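You operate a simulated robot arm through the tools that you are given. There is no shell and no other tool. Be economical: measure what you need, move in short steps, check, and stop when the job is done.

You are at the controls of a simulated two-armed robot. One attempt, no reset.

TASK
Bleed the hand pump and bring the meter up to pressure.
Fine: open the green tank lever, clamp the meter, hold the white button down while pumping till the short clear tube shows no bubbles, pump into the green band, shut the blue rig lever.

The check looks at the end state, three seconds after you hand in, the way a careful person would. Anything else that was tipped, shoved, dropped, spilled or broken makes it a failure.

THE ROBOT
Two 7-joint arms with two-finger parallel grippers on one trunk, on a base that drives. Base frame: it is fixed to the floor where the robot stands at the start and does not move with it; the origin is under the middle of the robot, x ahead of it, y to its left, z up. Lengths are in mm, angles in rad, forces in N, time in s.
The left shoulder is at the start at [60, 144, 839], the right one opposite. With the tool pointing down near the work surface each hand reaches from about 100 to 640 mm from the robot's upright axis, wherever it stands, measured 20 degrees to its own side. Places, roughly: blue rig lever [300, 1200, 1000]; blue spool pipe [-250, 2000, 250]; blue tray [-500, 2000, 750]; green tank lever [900, 0, 1300]; large green pad [0, 1750, 750]; large meter [-250, 1750, 500]; large yellow pad [0, 1750, 750]; long blue spool pipe [0, 2000, 250]; red rig lever [700, 700, 1100]; rig gauge [500, 1200, 1200]; small carton [1250, -250, 1500]; small meter [-500, 2000, 750]; wooden batten [1250, -250, 1000]; yellow tank lever [900, 0, 1700]. Payload 1.57 kg a hand.
The TCP of each hand is the grasp point between the finger pads, 30 mm short of the fingertips. In the tool frame z runs along the fingers and y along their closing line. Largest opening 110 mm; finger width 24, thickness 12; the body of the gripper, 48 by 112 mm, starts 78 mm behind the TCP.
Orientation is told as [roll, pitch, yaw] about the base's x, y, z axes, in that order, counted from this pose: with the fingers straight down and closing along the base's y, the tool's x points along the base's -x, its y along +y and its z along -z.

THE INTERFACE
- The arms move only by the tool step_arm. It takes "left_moves", "right_moves" or both (then of equal length, played together; a hand with none holds still); each is a list of rows, each an object of numbers (a shift or turn left out is 0, a gripper value left out holds the last): "grip": the gripper command, from -1 (fully open) to 1 (shut), values between in proportion; "tx", "ty", "tz": the shift along the tool's x, y, z in units of 30 mm (1.0 is 30 mm); "wx", "wy", "wz": the turn, a rotation vector about the tool's x, y, z in units of 4 degrees (1.0 is 4 degrees). In form: [{"grip": .., "tx": .., "ty": .., "tz": .., "wx": .., "wy": .., "wz": ..}, ...]. A call has 1 to 20 rows; each row shifts and turns the commanded pose from where the row before left it, along the tool's axes as they then stand. A call with a number of a shift or a turn outside -1 to 1 is refused whole. Each row takes 0.2 s and may step no farther than 50 mm and 0.15 rad from the row before; otherwise, or with a gripper value out of range, the whole call is refused. Where a pose cannot be reached the arm comes as near as it can. A force on the tool above 90 N (or 10 N above the force at the start of the call, whichever is more), or a blocked arm, ends the call early, and 0.2 s more pass. Each finger travels about 45 mm/s and halts on what it meets, pressing with about 36 N; the grip force reading is that of the motor and also rises with nothing between the fingers. The clock runs only during rows and for 0.2 s after the last one: add rows that do not move to give the fingers time. The reply holds the time, the measured pose of the TCP, the force on the tool along the base axes, the opening and the grip force, in the units named above and with some noise, with the torque about the TCP (base axes, N m) and any sound that the robot's microphone picked up, and new pictures: "pictures" is both (left out), scene, wrist or none (wrist: the cameras of the hands that moved).
- Cameras (640 x 400 px; columns grow to the right, rows downward): "scene" is now at [31.5, 62, 1466.2]; the picture's right is [0.71, -0.71, 0.00], its down [-0.41, -0.41, -0.81] and it looks along [0.57, 0.57, -0.58] (base axes); focal length 230 px, centre (320, 200). "left" rides on the left gripper at [70, -16, -141] in its tool frame; the picture's right is [0.23, 0.97, 0.00], its down [-0.86, 0.20, -0.48] and it looks along [-0.47, 0.11, 0.88] (tool axes); focal length 222 px, centre (320, 200). "right" rides on the right gripper at [70, 16, -141] in its tool frame; the picture's right is [-0.23, 0.97, 0.00], its down [-0.86, -0.20, -0.48] and it looks along [-0.47, -0.11, 0.88] (tool axes); focal length 222 px, centre (320, 200). There is no depth. A picture from a camera that has moved, and an enlarged one, comes with that camera's place and axes in the base frame and with its lens.
- slide_trunk(by): slides the trunk up (or, below 0, down) by that many mm; the arms and the scene camera ride with it, the base frame stays. It gives what a move gives, with no picture.
- base_move(legs): drives the robot by 1 to 6 legs, each [ahead, left, turn to the left] in mm, mm and rad, along the robot's own axes; the way and the turn of a leg run together, so that a leg with both is an arc; at most 1500 mm and 3.142 rad a leg. The arms and the cameras ride along, it lands a little off, and it stops where it bumps. It gives what a move gives, and a new picture of the scene camera.
- pan_tilt(pan, tilt): turns the head with the scene camera to pan (to the left, within 1.501 rad either way) and tilt (down, from -0.506 to 1.204), counted from straight ahead of the robot. It gives what a move gives, and a new picture of the scene camera.
- close_up(camera, box): a new picture of the part [left, top, right, bottom] of that camera's present view, enlarged. No time passes.
- close_job(): hands the job in; it is judged then, once.

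Go step by step. Nothing tells you exact positions but the pictures and the camera data: compare them with the known pose of the tool, close in by small moves and look again before you grip or let go. The budget is 120 turns and 260 pictures, counting those below and the enlarged ones. Unless the task says otherwise, let go and move clear before handing in, and close with one line.

The tools are called by a JSON object that holds its "api" and its "payload". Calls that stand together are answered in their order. step_arm: Moves the arms, as the interface text tells. Its arguments: {"type":"object","properties":{"left_moves":{"type":"array","items":{"type":"object","properties":{"grip":{"type":"number"},"tx":{"type":"number"},"ty":{"type":"number"},"tz":{"type":"number"},"wx":{"type":"number"},"wy":{"type":"number"},"wz":{"type":"number"}}}},"right_moves":{"type":"array","items":{"type":"object","properties":{"grip":{"type":"number"},"tx":{"type":"number"},"ty":{"type":"number"},"tz":{"type":"number"},"wx":{"type":"number"},"wy":{"type":"number"},"wz":{"type":"number"}}}},"pictures":{"type":"string","enum":["both","scene","wrist","none"]}},"required":[]} The other tools are called the same way: slide_trunk (by) slides the trunk up or down; base_move (legs) drives the base; pan_tilt (pan, tilt) turns the head that bears the scene camera; close_up (camera, box) takes an enlarged picture of a part of a camera's view; close_job () hands the job in.

At the start:

```text
clock: 0.0
left_ee_pos: [304.0, 387.8, 1000.1]
left_orientation: [0.001, 0.0, 0.0]
left_contact_force: [-0.2, -0.2, 0.0]
left_moment: [0.01, 0.0, 0.0]
left_opening: 110.1
left_grip_force: 0.0
right_ee_pos: [462.1, 7.3, 1000.6]
right_orientation: [0.0, 0.001, 0.0]
right_contact_force: [0.1, -0.1, 0.6]
right_moment: [-0.01, 0.02, -0.03]
right_opening: 110.2
right_grip_force: 0.1
trunk travel left (down, up): [-437.0, 153.0]
robot x, y, heading: [-1.0, 0.8, -0.003]
head pan, tilt: [0.785, 0.625]
```

scene: 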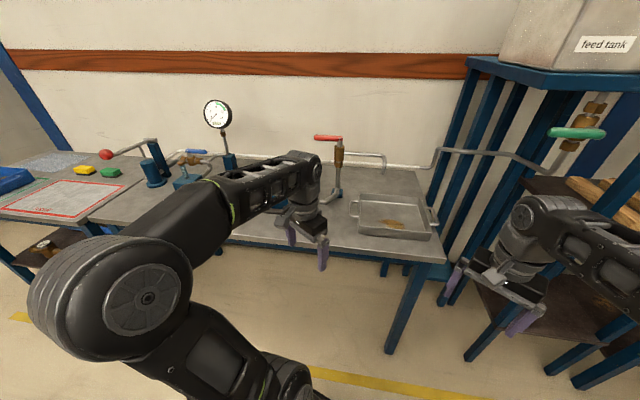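
right: 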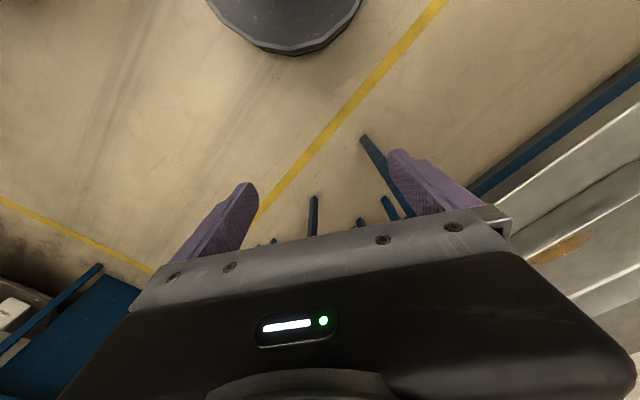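
left: 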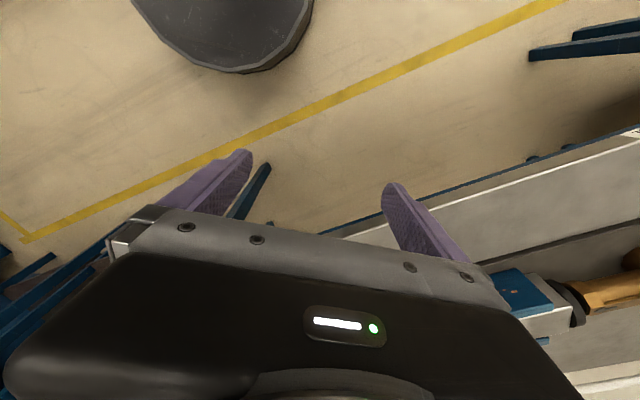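

I see the bench with the rig, gauge, levers and tank stand, with the pump parts partly hidden behind the left arm. I will look round first.

{"api": "pan_tilt", "payload": {"pan": 1.3, "tilt": 0.5}}

{"api": "close_up", "payload": {"camera": "scene", "box": [160, 60, 480, 260]}}

{"api": "pan_tilt", "payload": {"pan": 0.0, "tilt": 0.2}}

```text
clock: 0.9
left_ee_pos: [305.5, 388.1, 999.0]
left_orientation: [0.0, 0.0, 0.001]
left_contact_force: [0.2, -0.4, 0.0]
left_moment: [-0.03, 0.02, -0.03]
left_opening: 110.0
left_grip_force: 0.1
right_ee_pos: [460.9, 7.4, 1000.1]
right_orientation: [0.0, 0.0, 0.0]
right_contact_force: [-0.3, 0.4, 0.2]
right_moment: [-0.01, 0.0, 0.01]
right_opening: 109.9
right_grip_force: 0.1
trunk travel left (down, up): [-437.0, 153.0]
robot x, y, heading: [3.4, -1.6, 0.002]
head pan, tilt: [1.3, 0.499]
camera scene: at [-6.1, 87.7, 1477.3], right [0.96, -0.27, 0.0], down [-0.13, -0.46, -0.88], along [0.24, 0.85, -0.48], focal length 230 px, centre (320, 200)
```

scene: 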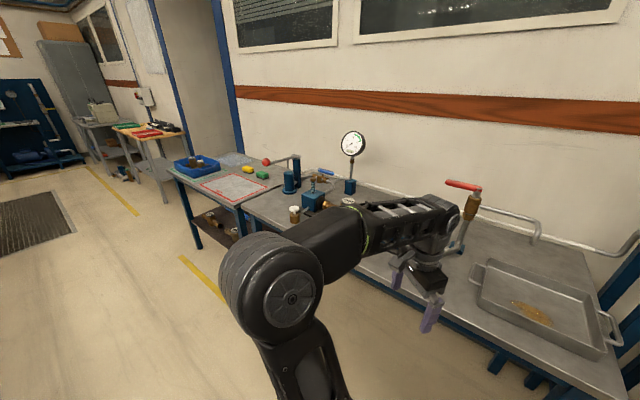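

```text
2.00 times, centred on (320, 160) of scene
camera zoom: at [-6.1, 87.7, 1477.3], right [0.96, -0.27, 0.0], down [-0.13, -0.46, -0.88], along [0.24, 0.85, -0.48], focal length 460 px, centre (320, 280)
```

zoom: 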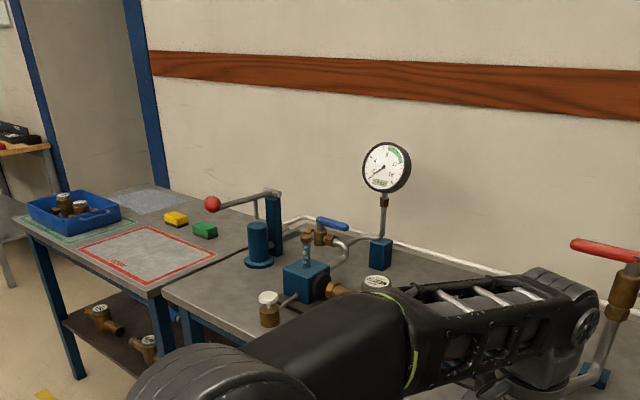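

```text
clock: 2.4
left_ee_pos: [306.2, 388.2, 999.7]
left_orientation: [0.001, -0.001, -0.001]
left_contact_force: [0.7, 0.3, -0.6]
left_moment: [0.0, 0.0, 0.02]
left_opening: 109.9
left_grip_force: 0.0
right_ee_pos: [461.5, 7.3, 1000.3]
right_orientation: [0.0, -0.001, 0.0]
right_contact_force: [-0.2, -0.4, 0.1]
right_moment: [0.0, 0.01, 0.02]
right_opening: 109.8
right_grip_force: 0.0
trunk travel left (down, up): [-437.0, 153.0]
robot x, y, heading: [-4.0, -3.6, -0.002]
head pan, tilt: [0.0, 0.201]
camera scene: at [62.7, 0.1, 1505.0], right [0.0, -1.0, 0.0], down [-0.2, 0.0, -0.98], along [0.98, 0.0, -0.2], focal length 230 px, centre (320, 200)
```

scene: 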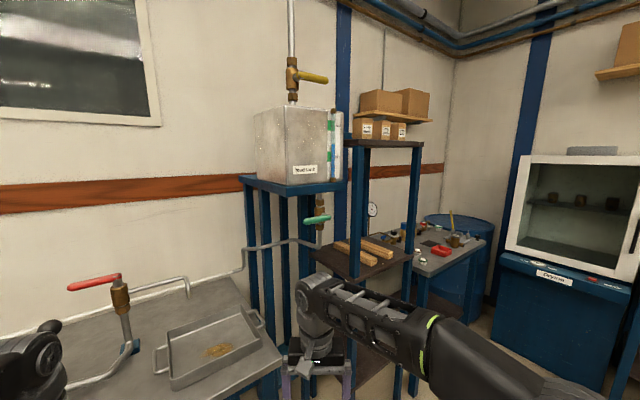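

Next I zoom in on the tank, green lever and red lever to see their states.

{"api": "close_up", "payload": {"camera": "scene", "box": [220, 100, 400, 300]}}

{"api": "close_up", "payload": {"camera": "scene", "box": [40, 220, 340, 400]}}

```text
2.00 times, centred on (310, 200) of scene
camera zoom: at [62.7, 0.1, 1505.0], right [0.0, -1.0, 0.0], down [-0.2, 0.0, -0.98], along [0.98, 0.0, -0.2], focal length 460 px, centre (340, 200)
```

zoom: 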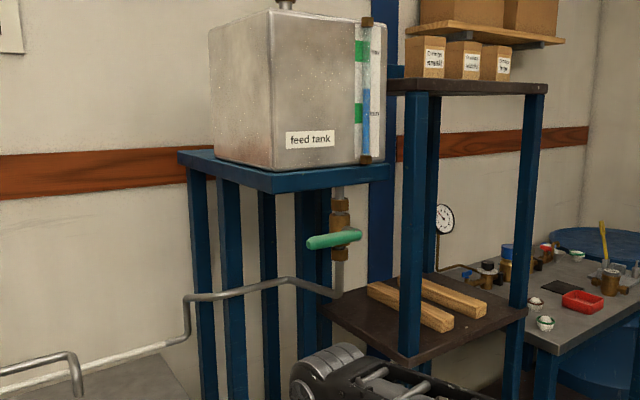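

```text
2.13 times, centred on (190, 310) of scene
camera zoom: at [62.7, 0.1, 1505.0], right [0.0, -1.0, 0.0], down [-0.2, 0.0, -0.98], along [0.98, 0.0, -0.2], focal length 491 px, centre (597, -35)
```

zoom: 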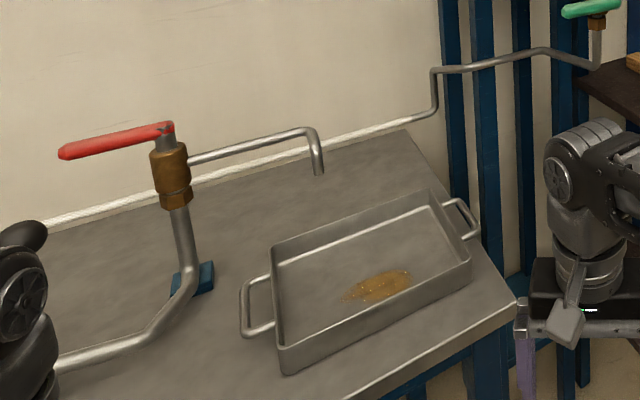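

I take a tighter look at the green lever and the tank gauge.

{"api": "close_up", "payload": {"camera": "scene", "box": [290, 180, 350, 260]}}

{"api": "pan_tilt", "payload": {"pan": 0.0, "tilt": 0.9}}

```text
5.00 times, centred on (320, 220) of scene
camera zoom: at [62.7, 0.1, 1505.0], right [0.0, -1.0, 0.0], down [-0.2, 0.0, -0.98], along [0.98, 0.0, -0.2], focal length 1150 px, centre (320, 100)
```

zoom: 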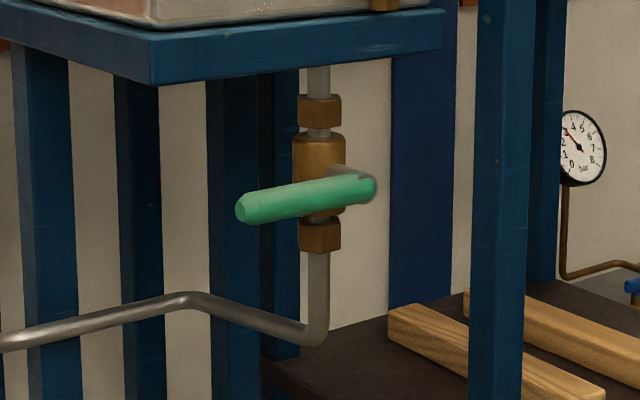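

```text
clock: 3.5
left_ee_pos: [306.0, 387.9, 999.1]
left_orientation: [0.0, -0.001, 0.0]
left_contact_force: [0.4, -0.1, 0.1]
left_moment: [0.02, 0.03, 0.01]
left_opening: 109.7
left_grip_force: 0.0
right_ee_pos: [460.3, 8.4, 1000.4]
right_orientation: [0.0, 0.001, -0.001]
right_contact_force: [0.1, 0.9, -0.4]
right_moment: [0.0, 0.0, 0.0]
right_opening: 109.9
right_grip_force: 0.2
trunk travel left (down, up): [-437.0, 153.0]
robot x, y, heading: [-2.0, 1.1, 0.003]
head pan, tilt: [0.0, 0.901]
camera scene: at [45.0, 0.1, 1443.5], right [0.0, -1.0, 0.0], down [-0.78, 0.0, -0.62], along [0.62, 0.0, -0.78], focal length 230 px, centre (320, 200)
```

scene: 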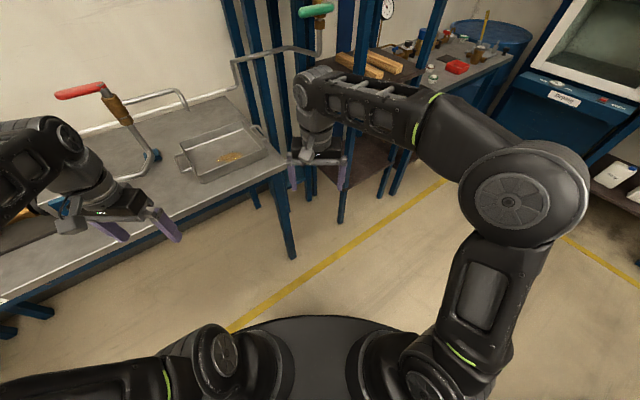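

The green lever lies across its vertical pipe (shut), with its stem facing the room and its handle pointing left. The wall runs at roughly 30° to my axes, so I turn to face it and look again.

{"api": "base_move", "payload": {"legs": [[0, 0, 0.52]]}}

{"api": "pan_tilt", "payload": {"pan": -0.4, "tilt": 0.3}}

```text
clock: 5.4
left_ee_pos: [67.0, 488.7, 1000.6]
left_orientation: [0.001, 0.0, 0.531]
left_contact_force: [0.8, 0.0, -0.3]
left_moment: [0.0, 0.0, 0.01]
left_opening: 110.2
left_grip_force: 0.0
right_ee_pos: [393.9, 241.4, 1000.3]
right_orientation: [-0.001, 0.0, 0.529]
right_contact_force: [0.0, 0.0, 0.1]
right_moment: [-0.03, 0.04, 0.03]
right_opening: 110.1
right_grip_force: 0.0
trunk travel left (down, up): [-437.0, 153.0]
robot x, y, heading: [-1.8, -2.9, 0.531]
head pan, tilt: [0.0, 0.901]
camera scene: at [38.5, 23.2, 1443.5], right [0.51, -0.86, 0.0], down [-0.68, -0.4, -0.62], along [0.54, 0.31, -0.78], focal length 230 px, centre (320, 200)
```

scene: 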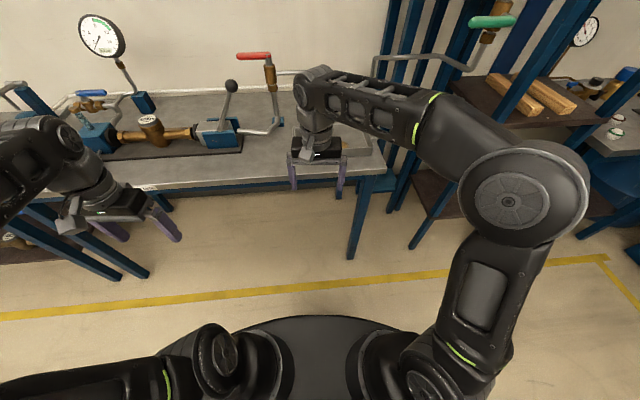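

```text
clock: 6.4
left_ee_pos: [67.3, 488.6, 1000.0]
left_orientation: [-0.001, 0.0, 0.529]
left_contact_force: [0.1, 0.3, 0.2]
left_moment: [0.0, -0.01, -0.03]
left_opening: 109.8
left_grip_force: 0.0
right_ee_pos: [393.8, 240.6, 1000.2]
right_orientation: [0.001, 0.001, 0.531]
right_contact_force: [-0.1, 0.1, -0.2]
right_moment: [-0.01, -0.03, 0.0]
right_opening: 110.1
right_grip_force: 0.2
trunk travel left (down, up): [-437.0, 153.0]
robot x, y, heading: [0.6, 1.8, 0.53]
head pan, tilt: [-0.4, 0.3]
camera scene: at [66.1, -2.8, 1495.7], right [0.13, -0.99, 0.0], down [-0.29, -0.04, -0.95], along [0.95, 0.13, -0.3], focal length 230 px, centre (320, 200)
```

scene: 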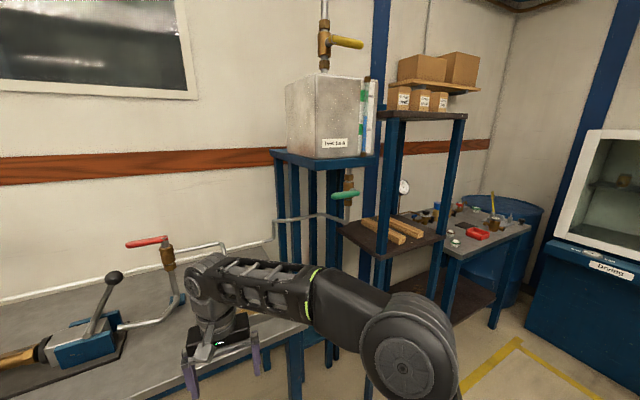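

The meter line with a black-knob hand clamp sits on the bench, and the wall's normal points at about 0.62 rad. I square up and move right toward the green lever.

{"api": "base_move", "payload": {"legs": [[0, 0, 0.095], [0, -420, 0]]}}

{"api": "pan_tilt", "payload": {"pan": -0.1, "tilt": 0.3}}

{"api": "slide_trunk", "payload": {"by": 150}}

{"api": "pan_tilt", "payload": {"pan": -0.1, "tilt": 0.4}}

```text
clock: 9.5
left_ee_pos: [267.6, 149.3, 999.2]
left_orientation: [0.0, 0.0, 0.629]
left_contact_force: [1.1, -0.3, 0.5]
left_moment: [-0.01, 0.02, 0.03]
left_opening: 110.0
left_grip_force: 0.1
right_ee_pos: [618.3, -67.4, 999.6]
right_orientation: [0.0, -0.001, 0.63]
right_contact_force: [-0.4, -0.2, -0.6]
right_moment: [-0.02, 0.05, 0.0]
right_opening: 110.1
right_grip_force: 0.0
trunk travel left (down, up): [-437.0, 153.0]
robot x, y, heading: [252.4, -343.2, 0.631]
head pan, tilt: [-0.4, 0.3]
camera scene: at [316.6, -341.3, 1495.7], right [0.23, -0.97, 0.0], down [-0.29, -0.07, -0.96], along [0.93, 0.22, -0.3], focal length 230 px, centre (320, 200)
```

scene: 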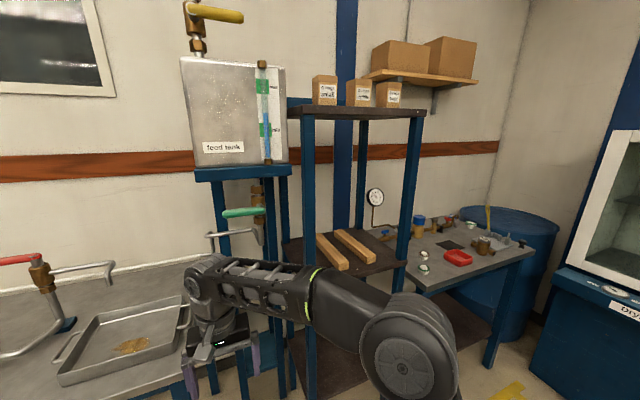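

```text
clock: 10.3
left_ee_pos: [269.1, 148.0, 1000.6]
left_orientation: [0.0, 0.0, 0.63]
left_contact_force: [0.3, -0.1, -0.3]
left_moment: [0.0, 0.03, -0.01]
left_opening: 109.9
left_grip_force: 0.0
right_ee_pos: [617.1, -66.1, 999.8]
right_orientation: [-0.001, 0.0, 0.63]
right_contact_force: [0.4, 0.1, -0.4]
right_moment: [0.01, 0.02, -0.01]
right_opening: 109.9
right_grip_force: 0.1
trunk travel left (down, up): [-437.0, 153.0]
robot x, y, heading: [249.4, -345.4, 0.634]
head pan, tilt: [-0.099, 0.3]
camera scene: at [305.8, -314.8, 1495.8], right [0.51, -0.86, 0.0], down [-0.26, -0.15, -0.96], along [0.82, 0.48, -0.3], focal length 230 px, centre (320, 200)
```

scene: 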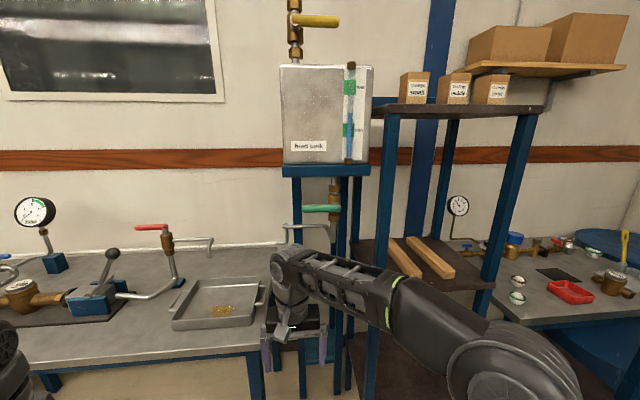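

```text
clock: 12.0
left_ee_pos: [267.9, 149.4, 1150.2]
left_orientation: [0.0, 0.0, 0.629]
left_contact_force: [0.3, 0.2, -0.2]
left_moment: [0.01, -0.02, 0.01]
left_opening: 109.8
left_grip_force: 0.0
right_ee_pos: [619.1, -67.5, 1150.1]
right_orientation: [-0.001, -0.001, 0.63]
right_contact_force: [0.0, 0.1, 0.1]
right_moment: [-0.01, 0.02, 0.04]
right_opening: 110.1
right_grip_force: 0.0
trunk travel left (down, up): [-587.0, 3.0]
robot x, y, heading: [251.0, -346.9, 0.628]
head pan, tilt: [-0.099, 0.3]
```

```text
clock: 12.7
left_ee_pos: [268.7, 148.5, 1149.5]
left_orientation: [0.0, 0.001, 0.63]
left_contact_force: [0.8, 0.6, 0.1]
left_moment: [-0.01, 0.0, 0.02]
left_opening: 109.9
left_grip_force: 0.1
right_ee_pos: [619.4, -66.2, 1149.8]
right_orientation: [-0.001, -0.001, 0.63]
right_contact_force: [0.0, -0.2, -0.6]
right_moment: [0.01, 0.0, -0.01]
right_opening: 110.1
right_grip_force: 0.1
trunk travel left (down, up): [-587.0, 3.0]
robot x, y, heading: [250.6, -345.0, 0.629]
head pan, tilt: [-0.099, 0.4]
camera scene: at [305.1, -315.1, 1636.5], right [0.51, -0.86, 0.0], down [-0.34, -0.2, -0.92], along [0.79, 0.47, -0.39], focal length 230 px, centre (320, 200)
```

scene: 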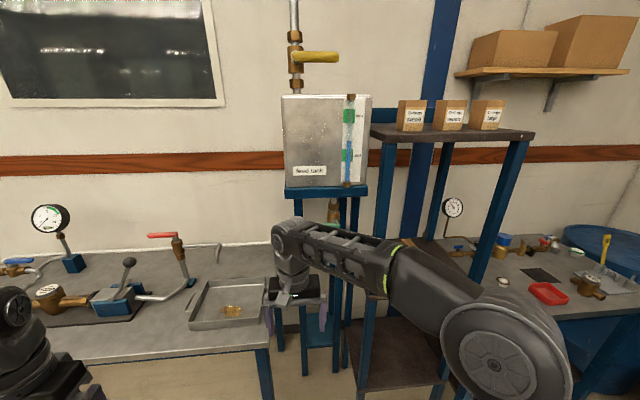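

The green handle triangulates to a pivot at about (891, -41, 1269) and a tip at about (832, 52, 1268). I close the right gripper and pitch it to point forward.

{"api": "step_arm", "payload": {"right_moves": [{"grip": 1, "wy": -1}, {"wy": -1}, {"wy": -1}, {"wy": -1}, {"wy": -1}, {"wy": -1}, {"wy": -1}, {"wy": -1}, {"wy": -1}, {"wy": -1}, {"wy": -1}, {"wy": -1}, {"wy": -1}, {"wy": -1}, {"wy": -1}, {"wy": -1}, {"wy": -1}, {"wy": -1}, {"wy": -1}, {"wy": -1}], "pictures": "both"}}

```text
clock: 16.9
left_ee_pos: [267.7, 148.6, 1149.9]
left_orientation: [0.002, 0.0, 0.63]
left_contact_force: [-0.6, 0.6, -0.4]
left_moment: [-0.05, -0.01, 0.01]
left_opening: 109.9
left_grip_force: 0.1
right_ee_pos: [617.7, -66.7, 1151.2]
right_orientation: [0.003, -1.398, 0.627]
right_contact_force: [0.2, 0.1, -0.2]
right_moment: [0.01, 0.01, 0.01]
right_opening: 0.0
right_grip_force: 21.3
trunk travel left (down, up): [-587.0, 3.0]
robot x, y, heading: [248.5, -342.7, 0.63]
head pan, tilt: [-0.099, 0.4]
camera scene: at [305.2, -314.8, 1636.5], right [0.51, -0.86, 0.0], down [-0.34, -0.2, -0.92], along [0.79, 0.47, -0.39], focal length 230 px, centre (320, 200)
camera right: at [486.6, -141.4, 1105.4], right [-0.54, 0.81, 0.22], down [-0.14, -0.35, 0.92], along [0.83, 0.47, 0.31], focal length 222 px, centre (320, 200)
```

scene: 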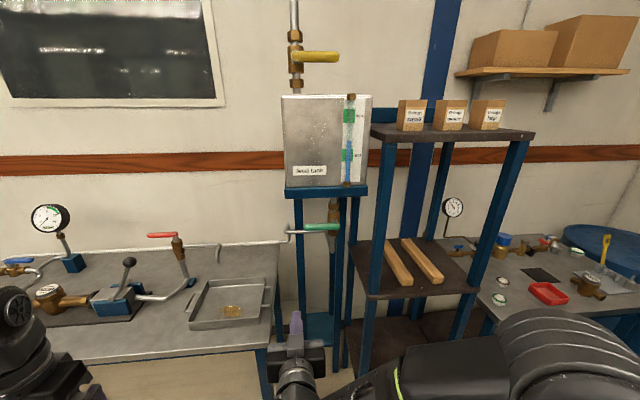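
right: 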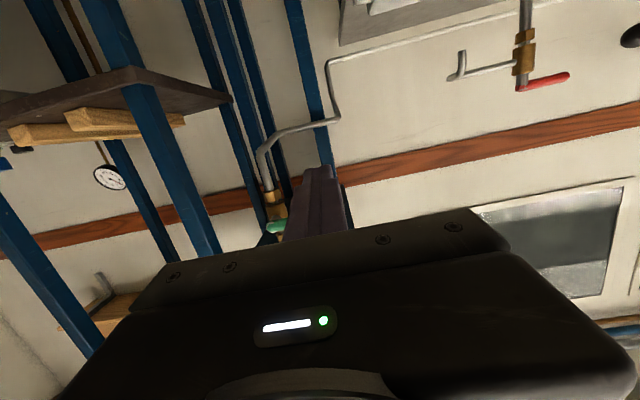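

The hand points forward cleanly. I raise it above handle height and shift it right a little.

{"api": "step_arm", "payload": {"right_moves": [{"wy": -1, "tx": -0.8}, {"wy": -1, "tx": -0.8}, {"wy": -0.4, "tx": -0.8, "ty": -0.4}, {"tx": -0.8, "ty": -0.4}, {"tx": -0.8, "ty": -0.4}, {"tx": -0.8, "ty": -0.4}, {"tx": -0.8, "ty": -0.4}, {}], "pictures": "none"}}

{"api": "base_move", "payload": {"legs": [[120, 0, 0]]}}

```text
clock: 18.7
left_ee_pos: [267.3, 148.8, 1151.1]
left_orientation: [0.0, 0.0, 0.631]
left_contact_force: [0.1, -0.4, 0.1]
left_moment: [-0.01, 0.02, -0.01]
left_opening: 110.0
left_grip_force: 0.0
right_ee_pos: [659.3, -108.5, 1314.0]
right_orientation: [0.009, -1.564, 0.624]
right_contact_force: [0.4, -0.1, -0.3]
right_moment: [0.03, 0.02, 0.0]
right_opening: 0.2
right_grip_force: 21.6
trunk travel left (down, up): [-587.0, 3.0]
robot x, y, heading: [251.4, -343.9, 0.632]
head pan, tilt: [-0.099, 0.4]
```

```text
clock: 19.9
left_ee_pos: [363.9, 217.4, 1149.6]
left_orientation: [0.0, 0.004, 0.631]
left_contact_force: [-0.5, -0.2, 1.0]
left_moment: [0.01, 0.03, -0.02]
left_opening: 109.9
left_grip_force: 0.1
right_ee_pos: [753.7, -37.0, 1313.3]
right_orientation: [0.029, -1.562, 0.602]
right_contact_force: [0.1, 0.1, -0.2]
right_moment: [0.04, -0.01, -0.01]
right_opening: 0.0
right_grip_force: 21.3
trunk travel left (down, up): [-587.0, 3.0]
robot x, y, heading: [345.0, -274.5, 0.637]
head pan, tilt: [-0.099, 0.4]
camera scene: at [401.3, -244.7, 1636.4], right [0.51, -0.86, 0.0], down [-0.34, -0.2, -0.92], along [0.79, 0.47, -0.39], focal length 230 px, centre (320, 200)
```

scene: 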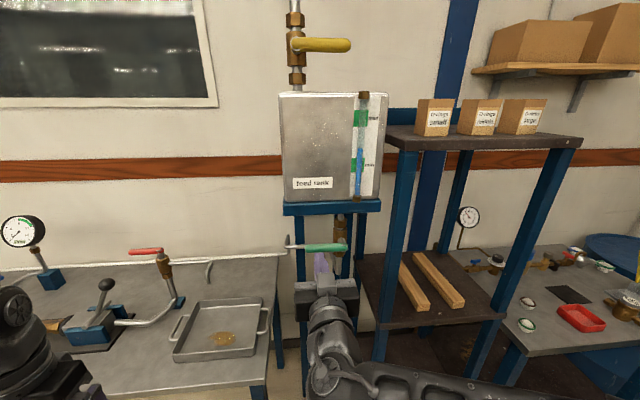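

The hand is now behind and above the handle plane. I zoom in to verify before approaching.

{"api": "close_up", "payload": {"camera": "scene", "box": [270, 190, 390, 310]}}

{"api": "close_up", "payload": {"camera": "right", "box": [220, 100, 400, 300]}}

```text
3.33 times, centred on (330, 250) of scene
camera zoom: at [401.3, -244.7, 1636.4], right [0.51, -0.86, 0.0], down [-0.34, -0.2, -0.92], along [0.79, 0.47, -0.39], focal length 767 px, centre (287, 33)
```

zoom: 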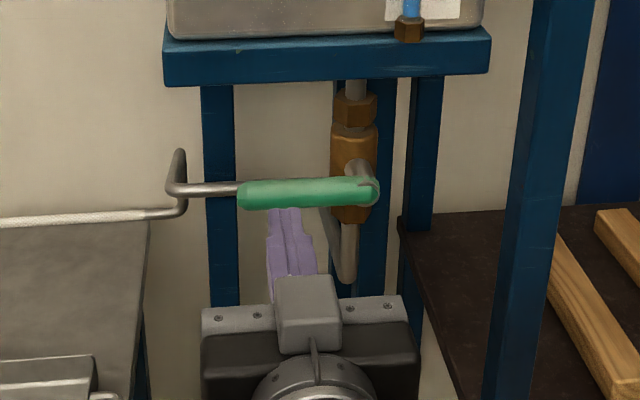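

```text
2.00 times, centred on (310, 200) of right
camera zoom: at [631.1, -107.7, 1243.7], right [-0.57, 0.79, 0.23], down [-0.26, -0.44, 0.86], along [0.78, 0.43, 0.46], focal length 444 px, centre (340, 200)
```

zoom: 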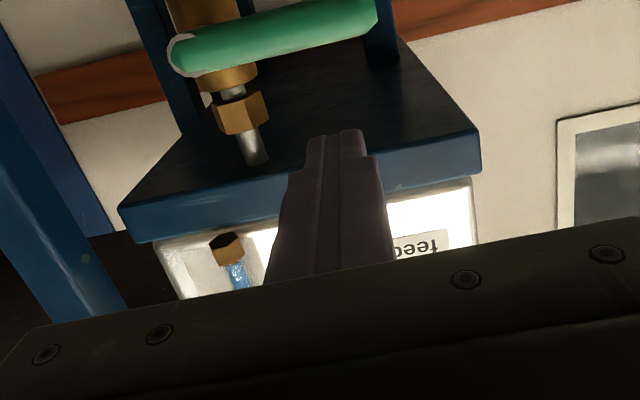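

Refined: handle pivot (892, -33, 1268) and tip (838, 56, 1268). I slide the closed fingers forward just above the handle.

{"api": "step_arm", "payload": {"right_moves": [{"tz": 0.7}, {"tz": 0.7}, {"tz": 0.7}, {"tz": 0.7}, {"tz": 0.6}, {}], "pictures": "both"}}

{"api": "close_up", "payload": {"camera": "scene", "box": [270, 190, 390, 310]}}

```text
clock: 21.3
left_ee_pos: [363.2, 218.0, 1149.7]
left_orientation: [-0.001, 0.0, 0.632]
left_contact_force: [0.8, 0.2, 0.5]
left_moment: [0.01, -0.02, 0.0]
left_opening: 109.8
left_grip_force: 0.1
right_ee_pos: [836.8, 20.3, 1313.5]
right_orientation: [0.066, -1.564, 0.565]
right_contact_force: [0.1, 0.3, 0.3]
right_moment: [-0.01, -0.01, 0.02]
right_opening: 0.3
right_grip_force: 21.6
trunk travel left (down, up): [-587.0, 3.0]
robot x, y, heading: [343.8, -273.0, 0.629]
head pan, tilt: [-0.099, 0.4]
camera scene: at [399.4, -246.2, 1636.5], right [0.51, -0.86, 0.0], down [-0.34, -0.2, -0.92], along [0.79, 0.47, -0.39], focal length 230 px, centre (320, 200)
camera right: at [712.3, -48.9, 1243.7], right [-0.57, 0.79, 0.23], down [-0.26, -0.44, 0.86], along [0.78, 0.43, 0.46], focal length 222 px, centre (320, 200)
```

scene: 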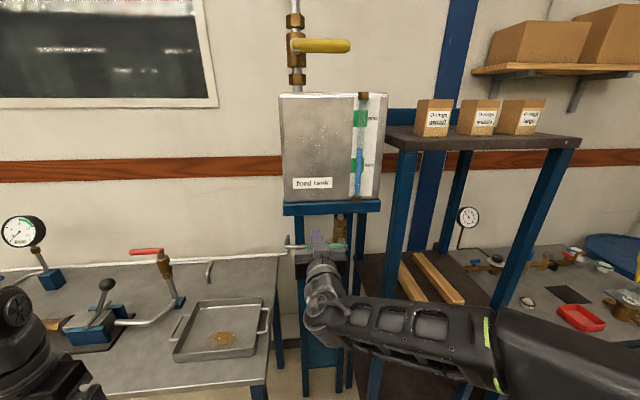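
right: 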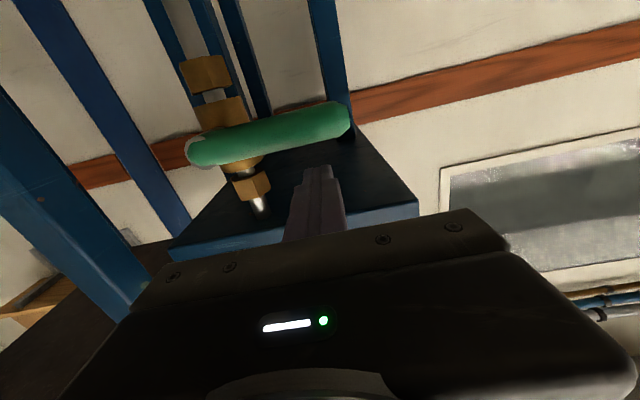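

```text
3.33 times, centred on (330, 250) of scene
camera zoom: at [399.4, -246.2, 1636.5], right [0.51, -0.86, 0.0], down [-0.34, -0.2, -0.92], along [0.79, 0.47, -0.39], focal length 767 px, centre (287, 33)
```

zoom: 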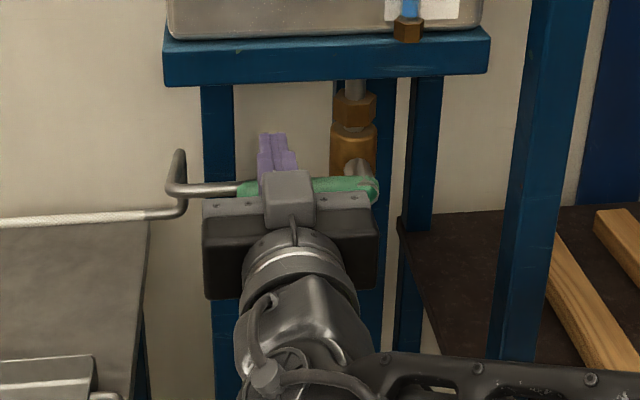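

The fingers sit over the handle about 78 mm from the pivot. I now press down along the first half of the arc.

{"api": "step_arm", "payload": {"right_moves": [{"tx": 0.7, "ty": -0.1}, {"tx": 0.67, "ty": 0.12}, {"tx": 0.68, "ty": -0.06}, {"tx": 0.64, "ty": -0.23}, {}], "pictures": "wrist"}}

{"api": "close_up", "payload": {"camera": "scene", "box": [270, 190, 390, 310]}}

```text
clock: 22.5
left_ee_pos: [363.7, 217.5, 1150.7]
left_orientation: [0.0, 0.0, 0.631]
left_contact_force: [-0.3, 0.2, 0.2]
left_moment: [0.04, 0.03, 0.0]
left_opening: 109.9
left_grip_force: 0.1
right_ee_pos: [837.7, 14.0, 1231.7]
right_orientation: [0.009, -1.565, 0.624]
right_contact_force: [0.2, 0.1, -0.5]
right_moment: [-0.03, 0.03, -0.01]
right_opening: 0.4
right_grip_force: 20.7
trunk travel left (down, up): [-587.0, 3.0]
robot x, y, heading: [347.6, -276.9, 0.631]
head pan, tilt: [-0.099, 0.4]
camera right: at [713.7, -55.9, 1162.4], right [-0.57, 0.79, 0.23], down [-0.26, -0.44, 0.86], along [0.78, 0.43, 0.46], focal length 222 px, centre (320, 200)
```

right: 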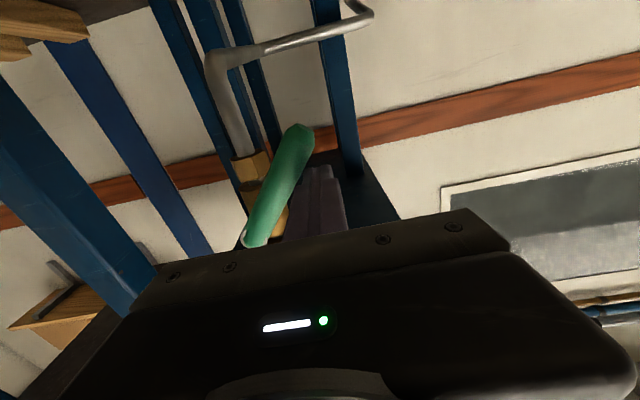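

```text
3.33 times, centred on (330, 250) of scene
camera zoom: at [399.4, -245.9, 1636.5], right [0.51, -0.86, 0.0], down [-0.34, -0.2, -0.92], along [0.79, 0.47, -0.39], focal length 767 px, centre (287, 33)
```

zoom: 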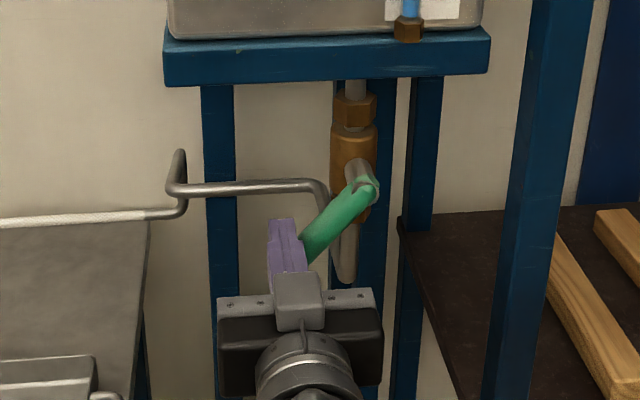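

The handle is turning, now about 50° down. I finish the arc.

{"api": "step_arm", "payload": {"right_moves": [{"tx": 0.57, "ty": -0.39}, {"tx": 0.43, "ty": -0.52}, {"tx": 0.3, "ty": -0.62}, {"tx": 0.06, "ty": -0.3}, {"ty": -0.3}, {}], "pictures": "wrist"}}

{"api": "close_up", "payload": {"camera": "scene", "box": [270, 190, 390, 310]}}

```text
clock: 23.9
left_ee_pos: [357.7, 223.7, 1146.9]
left_orientation: [-0.005, 0.003, 0.633]
left_contact_force: [-0.6, 0.6, -0.1]
left_moment: [-0.02, -0.01, -0.04]
left_opening: 109.9
left_grip_force: 0.0
right_ee_pos: [866.3, -23.4, 1191.3]
right_orientation: [-0.776, -1.562, 1.436]
right_contact_force: [-25.0, 42.1, -3.6]
right_moment: [0.44, 0.38, 1.02]
right_opening: 0.2
right_grip_force: 21.2
trunk travel left (down, up): [-587.0, 3.0]
robot x, y, heading: [344.2, -271.4, 0.633]
head pan, tilt: [-0.099, 0.4]
camera right: at [744.8, -97.1, 1122.1], right [-0.6, 0.77, 0.22], down [-0.26, -0.44, 0.86], along [0.76, 0.46, 0.46], focal length 222 px, centre (320, 200)
```

right: 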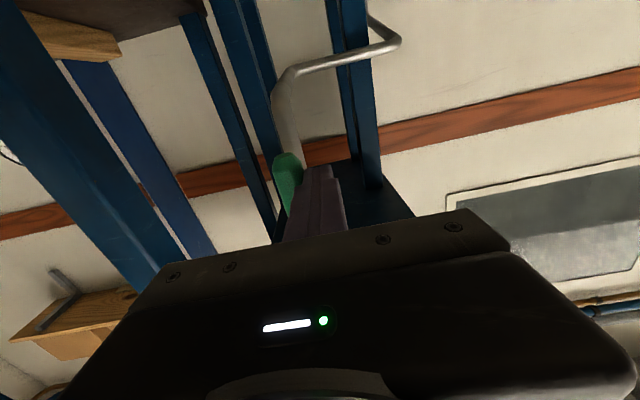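

```text
3.33 times, centred on (330, 250) of scene
camera zoom: at [395.2, -237.4, 1636.4], right [0.51, -0.86, 0.01], down [-0.33, -0.2, -0.92], along [0.79, 0.47, -0.39], focal length 767 px, centre (287, 33)
```

zoom: 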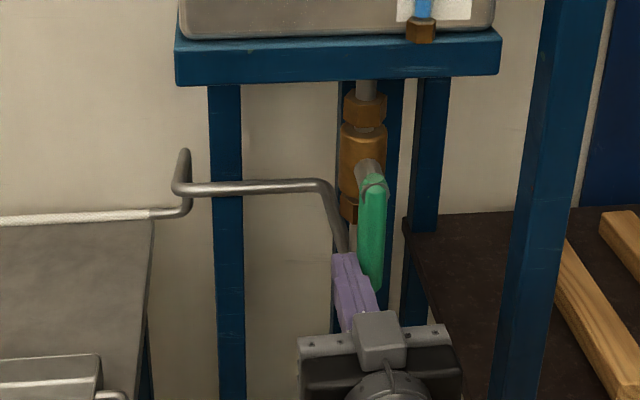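

The handle is vertical and against its stop, so the green valve is open. I back off left, retreat, and check.

{"api": "step_arm", "payload": {"right_moves": [{"ty": 0.8}, {"ty": 0.5}, {"tz": -1}, {"tz": -1}, {"tz": -1}, {"tz": -1}, {"tz": -1}, {}], "pictures": "scene"}}

{"api": "close_up", "payload": {"camera": "scene", "box": [270, 190, 390, 310]}}

```text
clock: 25.7
left_ee_pos: [363.0, 218.2, 1149.4]
left_orientation: [0.0, -0.001, 0.632]
left_contact_force: [0.0, 0.5, 0.5]
left_moment: [-0.02, 0.02, 0.03]
left_opening: 109.8
left_grip_force: 0.2
right_ee_pos: [757.7, -20.4, 1218.2]
right_orientation: [0.006, -1.563, 0.624]
right_contact_force: [0.7, -0.4, -0.2]
right_moment: [0.01, 0.02, -0.02]
right_opening: 0.0
right_grip_force: 22.0
right hand out of reach, approached as far as the arm can: row 4, 5, 6, 7
trunk travel left (down, up): [-587.0, 3.0]
robot x, y, heading: [342.5, -277.2, 0.629]
head pan, tilt: [-0.099, 0.4]
camera scene: at [400.1, -245.8, 1636.5], right [0.51, -0.86, 0.0], down [-0.34, -0.2, -0.92], along [0.79, 0.47, -0.39], focal length 230 px, centre (320, 200)
```

scene: 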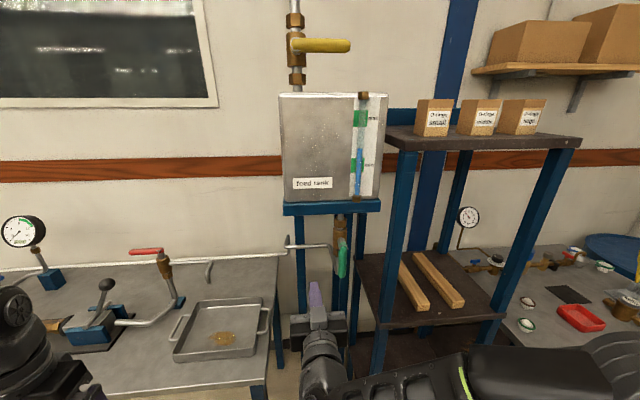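

```text
3.33 times, centred on (330, 250) of scene
camera zoom: at [400.1, -245.8, 1636.5], right [0.51, -0.86, 0.0], down [-0.34, -0.2, -0.92], along [0.79, 0.47, -0.39], focal length 767 px, centre (287, 33)
```

zoom: 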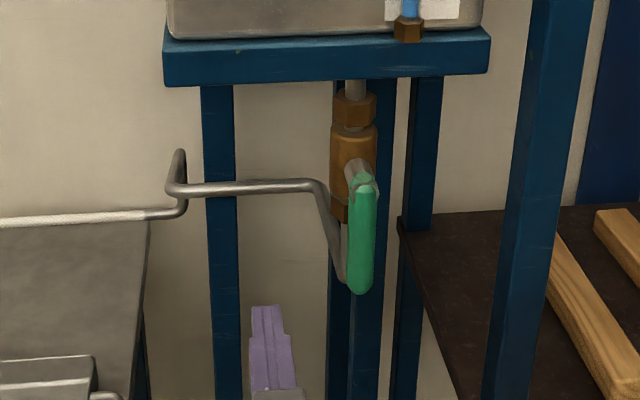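

The green valve is open. I back away and travel left along the bench to face the rig.

{"api": "base_move", "payload": {"legs": [[-150, 0, 0], [0, 1000, 0]]}}

{"api": "pan_tilt", "payload": {"pan": 0.1, "tilt": 0.6}}

```text
clock: 31.8
left_ee_pos: [-366.6, 910.9, 1149.0]
left_orientation: [0.0, 0.001, 0.666]
left_contact_force: [0.3, 0.7, -1.0]
left_moment: [-0.05, -0.01, -0.03]
left_opening: 110.0
left_grip_force: 0.0
right_ee_pos: [37.4, 686.0, 1217.4]
right_orientation: [-0.018, -1.561, 0.682]
right_contact_force: [0.5, 0.0, -0.2]
right_moment: [0.0, 0.03, -0.04]
right_opening: 0.3
right_grip_force: 21.5
trunk travel left (down, up): [-587.0, 3.0]
robot x, y, heading: [-366.1, 416.2, 0.667]
head pan, tilt: [-0.099, 0.4]
camera scene: at [-313.8, 447.6, 1636.5], right [0.54, -0.84, 0.0], down [-0.33, -0.21, -0.92], along [0.78, 0.49, -0.39], focal length 230 px, centre (320, 200)
```

scene: 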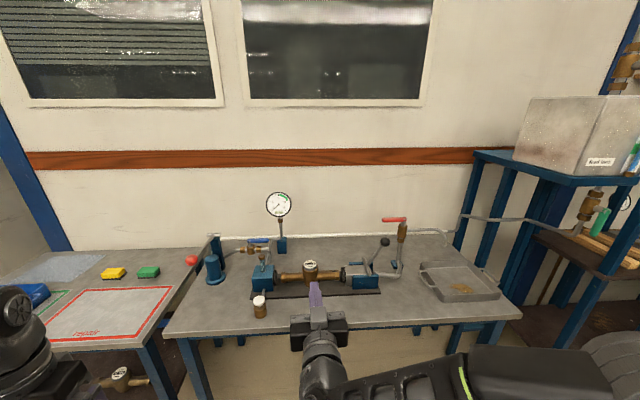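

```text
clock: 32.5
left_ee_pos: [-365.9, 909.1, 1148.5]
left_orientation: [-0.002, 0.001, 0.666]
left_contact_force: [-0.2, 0.0, -0.5]
left_moment: [0.02, -0.01, -0.03]
left_opening: 109.8
left_grip_force: 0.0
right_ee_pos: [36.5, 685.2, 1218.0]
right_orientation: [0.026, -1.56, 0.639]
right_contact_force: [0.3, -0.2, 0.2]
right_moment: [-0.02, 0.03, 0.0]
right_opening: 0.0
right_grip_force: 21.0
trunk travel left (down, up): [-587.0, 3.0]
robot x, y, heading: [-369.7, 414.6, 0.674]
head pan, tilt: [0.099, 0.6]
camera scene: at [-327.8, 458.6, 1618.3], right [0.69, -0.72, 0.0], down [-0.41, -0.39, -0.83], along [0.6, 0.57, -0.56], focal length 230 px, centre (320, 200)
```

scene: 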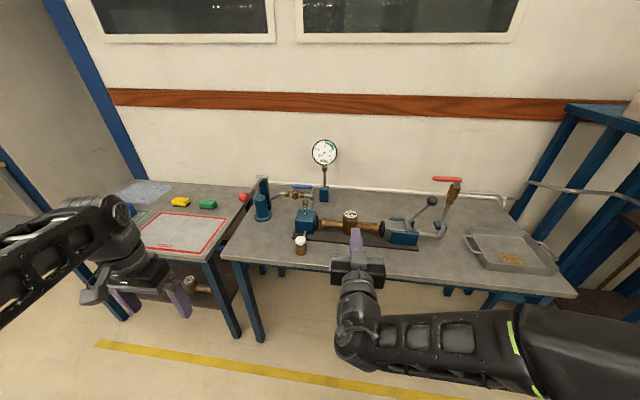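

{"api": "close_up", "payload": {"camera": "scene", "box": [220, 130, 380, 270]}}

{"api": "close_up", "payload": {"camera": "scene", "box": [330, 160, 480, 270]}}

```text
2.86 times, centred on (300, 200) of scene
camera zoom: at [-327.8, 458.6, 1618.3], right [0.69, -0.72, 0.0], down [-0.41, -0.39, -0.83], along [0.6, 0.57, -0.56], focal length 657 px, centre (377, 200)
```

zoom: 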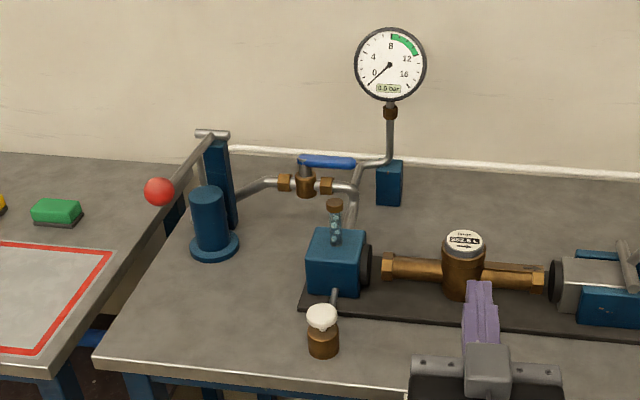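

```text
3.64 times, centred on (405, 215) of scene
camera zoom: at [-327.8, 458.6, 1618.3], right [0.69, -0.72, 0.0], down [-0.41, -0.39, -0.83], along [0.6, 0.57, -0.56], focal length 836 px, centre (11, 146)
```

zoom: 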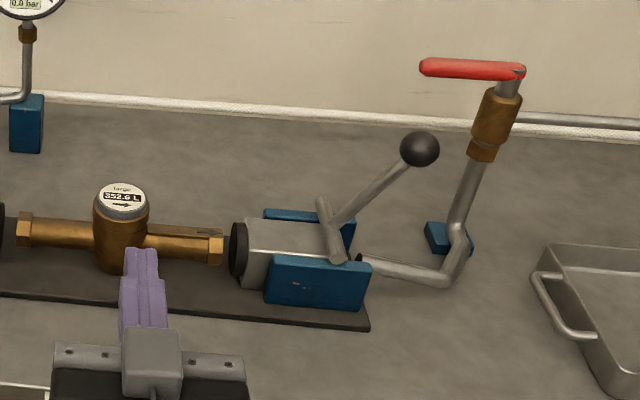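

The meter lies loose between the jaws, with the clamp lever (black knob) to its right. To its left are the bleed button, clear tube, blue lever (along its pipe, so open) and pump. I drive closer to do the clamp with the right hand first.

{"api": "base_move", "payload": {"legs": [[0, 0, -0.035], [0, -170, 0], [180, 0, 0]]}}

{"api": "slide_trunk", "payload": {"by": -120}}

{"api": "pan_tilt", "payload": {"pan": -0.1, "tilt": 0.6}}

{"api": "close_up", "payload": {"camera": "scene", "box": [270, 140, 430, 260]}}

```text
clock: 35.5
left_ee_pos: [-99.6, 878.3, 1150.2]
left_orientation: [0.0, 0.001, 0.629]
left_contact_force: [0.3, 1.3, -0.6]
left_moment: [-0.06, 0.03, 0.03]
left_opening: 110.0
left_grip_force: 0.1
right_ee_pos: [295.5, 641.3, 1217.4]
right_orientation: [0.012, -1.563, 0.615]
right_contact_force: [-0.9, -0.1, 0.6]
right_moment: [0.01, 0.03, 0.0]
right_opening: 0.0
right_grip_force: 21.0
trunk travel left (down, up): [-587.0, 3.0]
robot x, y, heading: [-116.5, 385.6, 0.63]
head pan, tilt: [0.099, 0.6]
camera scene: at [-76.3, 428.0, 1618.2], right [0.67, -0.74, 0.0], down [-0.42, -0.38, -0.82], along [0.61, 0.55, -0.57], focal length 230 px, centre (320, 200)
```

scene: 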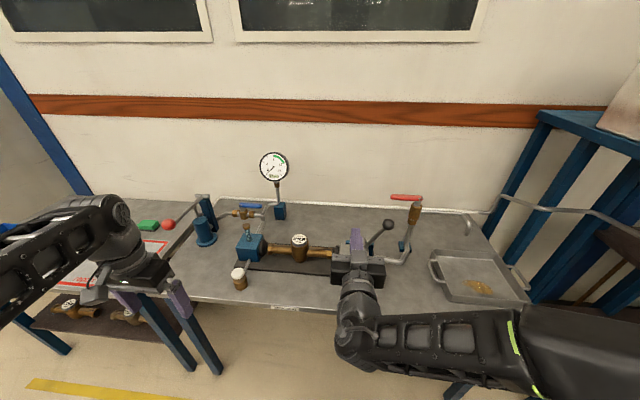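

```text
clock: 37.0
left_ee_pos: [-101.2, 880.0, 1028.9]
left_orientation: [-0.001, 0.0, 0.63]
left_contact_force: [0.6, -0.1, 0.3]
left_moment: [-0.02, 0.0, -0.02]
left_opening: 109.7
left_grip_force: 0.1
right_ee_pos: [294.1, 640.2, 1097.9]
right_orientation: [0.023, -1.562, 0.609]
right_contact_force: [-1.0, 0.7, 0.6]
right_moment: [0.0, 0.0, -0.01]
right_opening: 0.0
right_grip_force: 21.7
trunk travel left (down, up): [-467.0, 123.0]
robot x, y, heading: [-119.2, 383.9, 0.631]
head pan, tilt: [0.099, 0.6]
```

```text
clock: 37.7
left_ee_pos: [-100.7, 879.7, 1030.0]
left_orientation: [0.002, -0.002, 0.63]
left_contact_force: [-0.1, 0.3, 0.2]
left_moment: [0.01, 0.01, -0.03]
left_opening: 110.0
left_grip_force: 0.0
right_ee_pos: [294.4, 638.9, 1098.9]
right_orientation: [0.019, -1.562, 0.607]
right_contact_force: [-0.1, -0.5, 0.1]
right_moment: [0.01, -0.01, 0.0]
right_opening: 0.0
right_grip_force: 21.3
trunk travel left (down, up): [-467.0, 123.0]
robot x, y, heading: [-115.8, 385.9, 0.629]
head pan, tilt: [-0.099, 0.6]
camera scene: at [-67.2, 412.8, 1498.3], right [0.51, -0.86, 0.0], down [-0.49, -0.29, -0.83], along [0.71, 0.42, -0.56], focal length 230 px, centre (320, 200)
```

scene: 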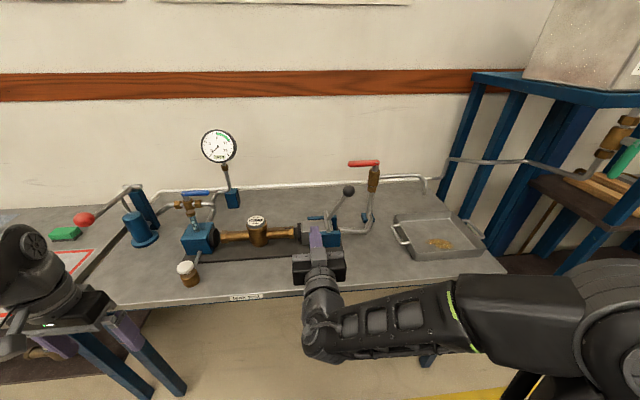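

```text
3.33 times, centred on (350, 200) of scene
camera zoom: at [-67.2, 412.8, 1498.3], right [0.51, -0.86, 0.0], down [-0.49, -0.29, -0.83], along [0.71, 0.42, -0.56], focal length 767 px, centre (220, 200)
```

zoom: 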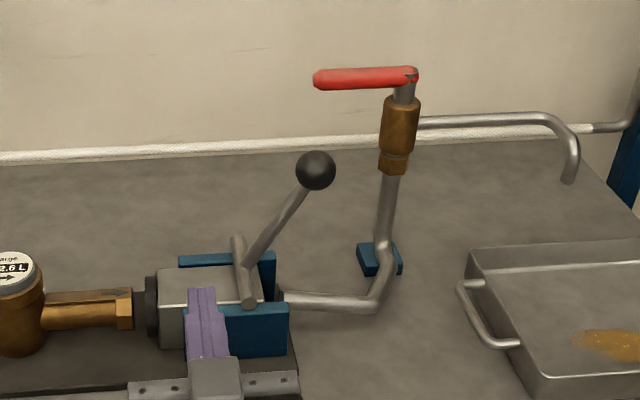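

The knob is at (539, 660, 1096) with its pivot at (481, 707, 994), leaning right about 35°. I bring the closed right fingers in on the right side of the lever shaft.

{"api": "step_arm", "payload": {"right_moves": [{"ty": -1}, {"ty": -1}, {"ty": -1}, {"ty": -1}, {"ty": -0.7, "tx": 0.9}, {"tx": 1}, {}], "pictures": "scene"}}

{"api": "close_up", "payload": {"camera": "scene", "box": [270, 140, 430, 260]}}

{"api": "close_up", "payload": {"camera": "right", "box": [200, 60, 520, 260]}}

```text
clock: 39.3
left_ee_pos: [-101.1, 879.0, 1028.8]
left_orientation: [0.002, -0.001, 0.631]
left_contact_force: [-0.2, 0.0, 0.5]
left_moment: [-0.02, 0.02, 0.0]
left_opening: 110.0
left_grip_force: 0.0
right_ee_pos: [412.2, 587.7, 1066.7]
right_orientation: [0.047, -1.563, 0.579]
right_contact_force: [0.1, -0.2, -0.2]
right_moment: [0.0, 0.01, -0.02]
right_opening: 0.0
right_grip_force: 20.9
right hand out of reach, approached as far as the arm can: row 1, 2, 3, 4, 5, 6
trunk travel left (down, up): [-467.0, 123.0]
robot x, y, heading: [-120.4, 388.6, 0.628]
head pan, tilt: [-0.099, 0.6]
camera scene: at [-67.4, 412.6, 1498.3], right [0.51, -0.86, 0.0], down [-0.49, -0.29, -0.83], along [0.71, 0.42, -0.56], focal length 230 px, centre (320, 200)
```

scene: 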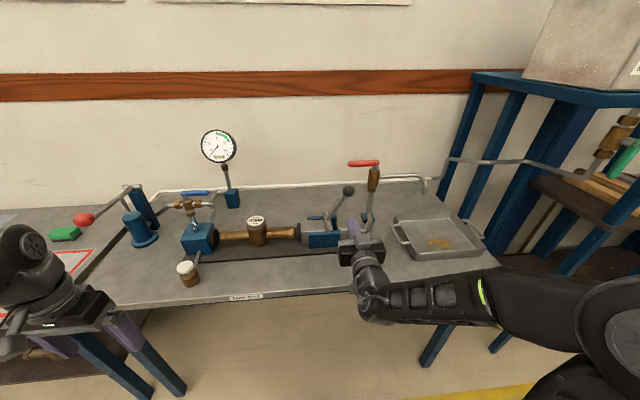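

```text
3.33 times, centred on (350, 200) of scene
camera zoom: at [-67.4, 412.6, 1498.3], right [0.51, -0.86, 0.0], down [-0.49, -0.29, -0.83], along [0.71, 0.42, -0.56], focal length 767 px, centre (220, 200)
```

zoom: 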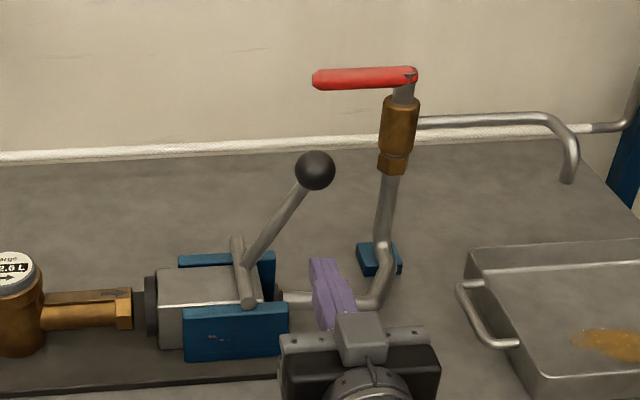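

```text
2.00 times, centred on (360, 160) of right
camera zoom: at [288.7, 517.7, 997.3], right [-0.57, 0.79, 0.23], down [-0.26, -0.44, 0.86], along [0.78, 0.43, 0.46], focal length 444 px, centre (240, 280)
```

zoom: 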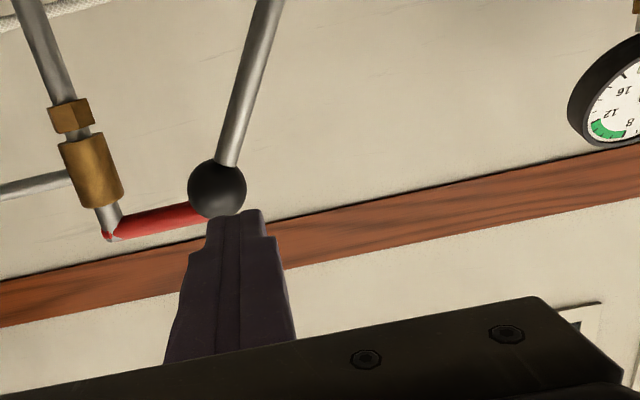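

The pose was limited by being too retracted; the hand is now at forward 546, left -147, z 1067. I shift right and down a bit while moving forward.

{"api": "step_arm", "payload": {"right_moves": [{"ty": -1, "tx": 0.8, "tz": 0.5}, {"tz": 0.5}, {}], "pictures": "wrist"}}

{"api": "close_up", "payload": {"camera": "scene", "box": [270, 140, 430, 260]}}

```text
clock: 40.1
left_ee_pos: [-99.9, 878.6, 1031.0]
left_orientation: [0.0, 0.0, 0.63]
left_contact_force: [-0.5, -0.1, 0.2]
left_moment: [0.02, -0.02, 0.0]
left_opening: 110.0
left_grip_force: 0.0
right_ee_pos: [425.1, 596.8, 1067.8]
right_orientation: [-0.009, -1.562, 0.635]
right_contact_force: [0.1, 0.1, 0.3]
right_moment: [-0.01, 0.01, 0.01]
right_opening: 0.2
right_grip_force: 21.1
right hand out of reach, approached as far as the arm can: row 1
trunk travel left (down, up): [-467.0, 123.0]
robot x, y, heading: [-120.6, 385.7, 0.631]
head pan, tilt: [-0.099, 0.6]
camera right: at [302.0, 527.1, 997.8], right [-0.57, 0.79, 0.23], down [-0.26, -0.44, 0.86], along [0.78, 0.43, 0.46], focal length 222 px, centre (320, 200)
```

right: 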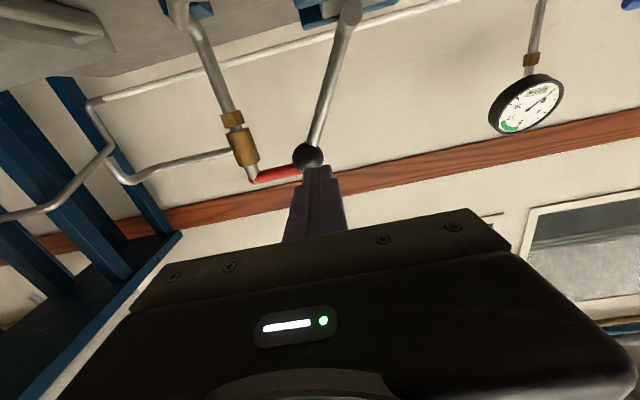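

```text
3.33 times, centred on (350, 200) of scene
camera zoom: at [-67.3, 412.7, 1498.3], right [0.51, -0.86, 0.0], down [-0.49, -0.29, -0.83], along [0.71, 0.42, -0.56], focal length 767 px, centre (220, 200)
```

zoom: 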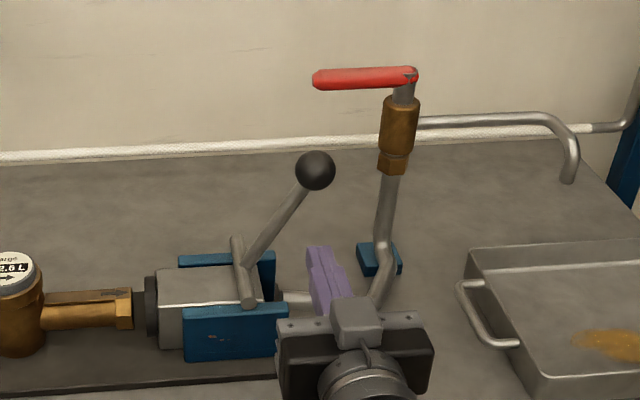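

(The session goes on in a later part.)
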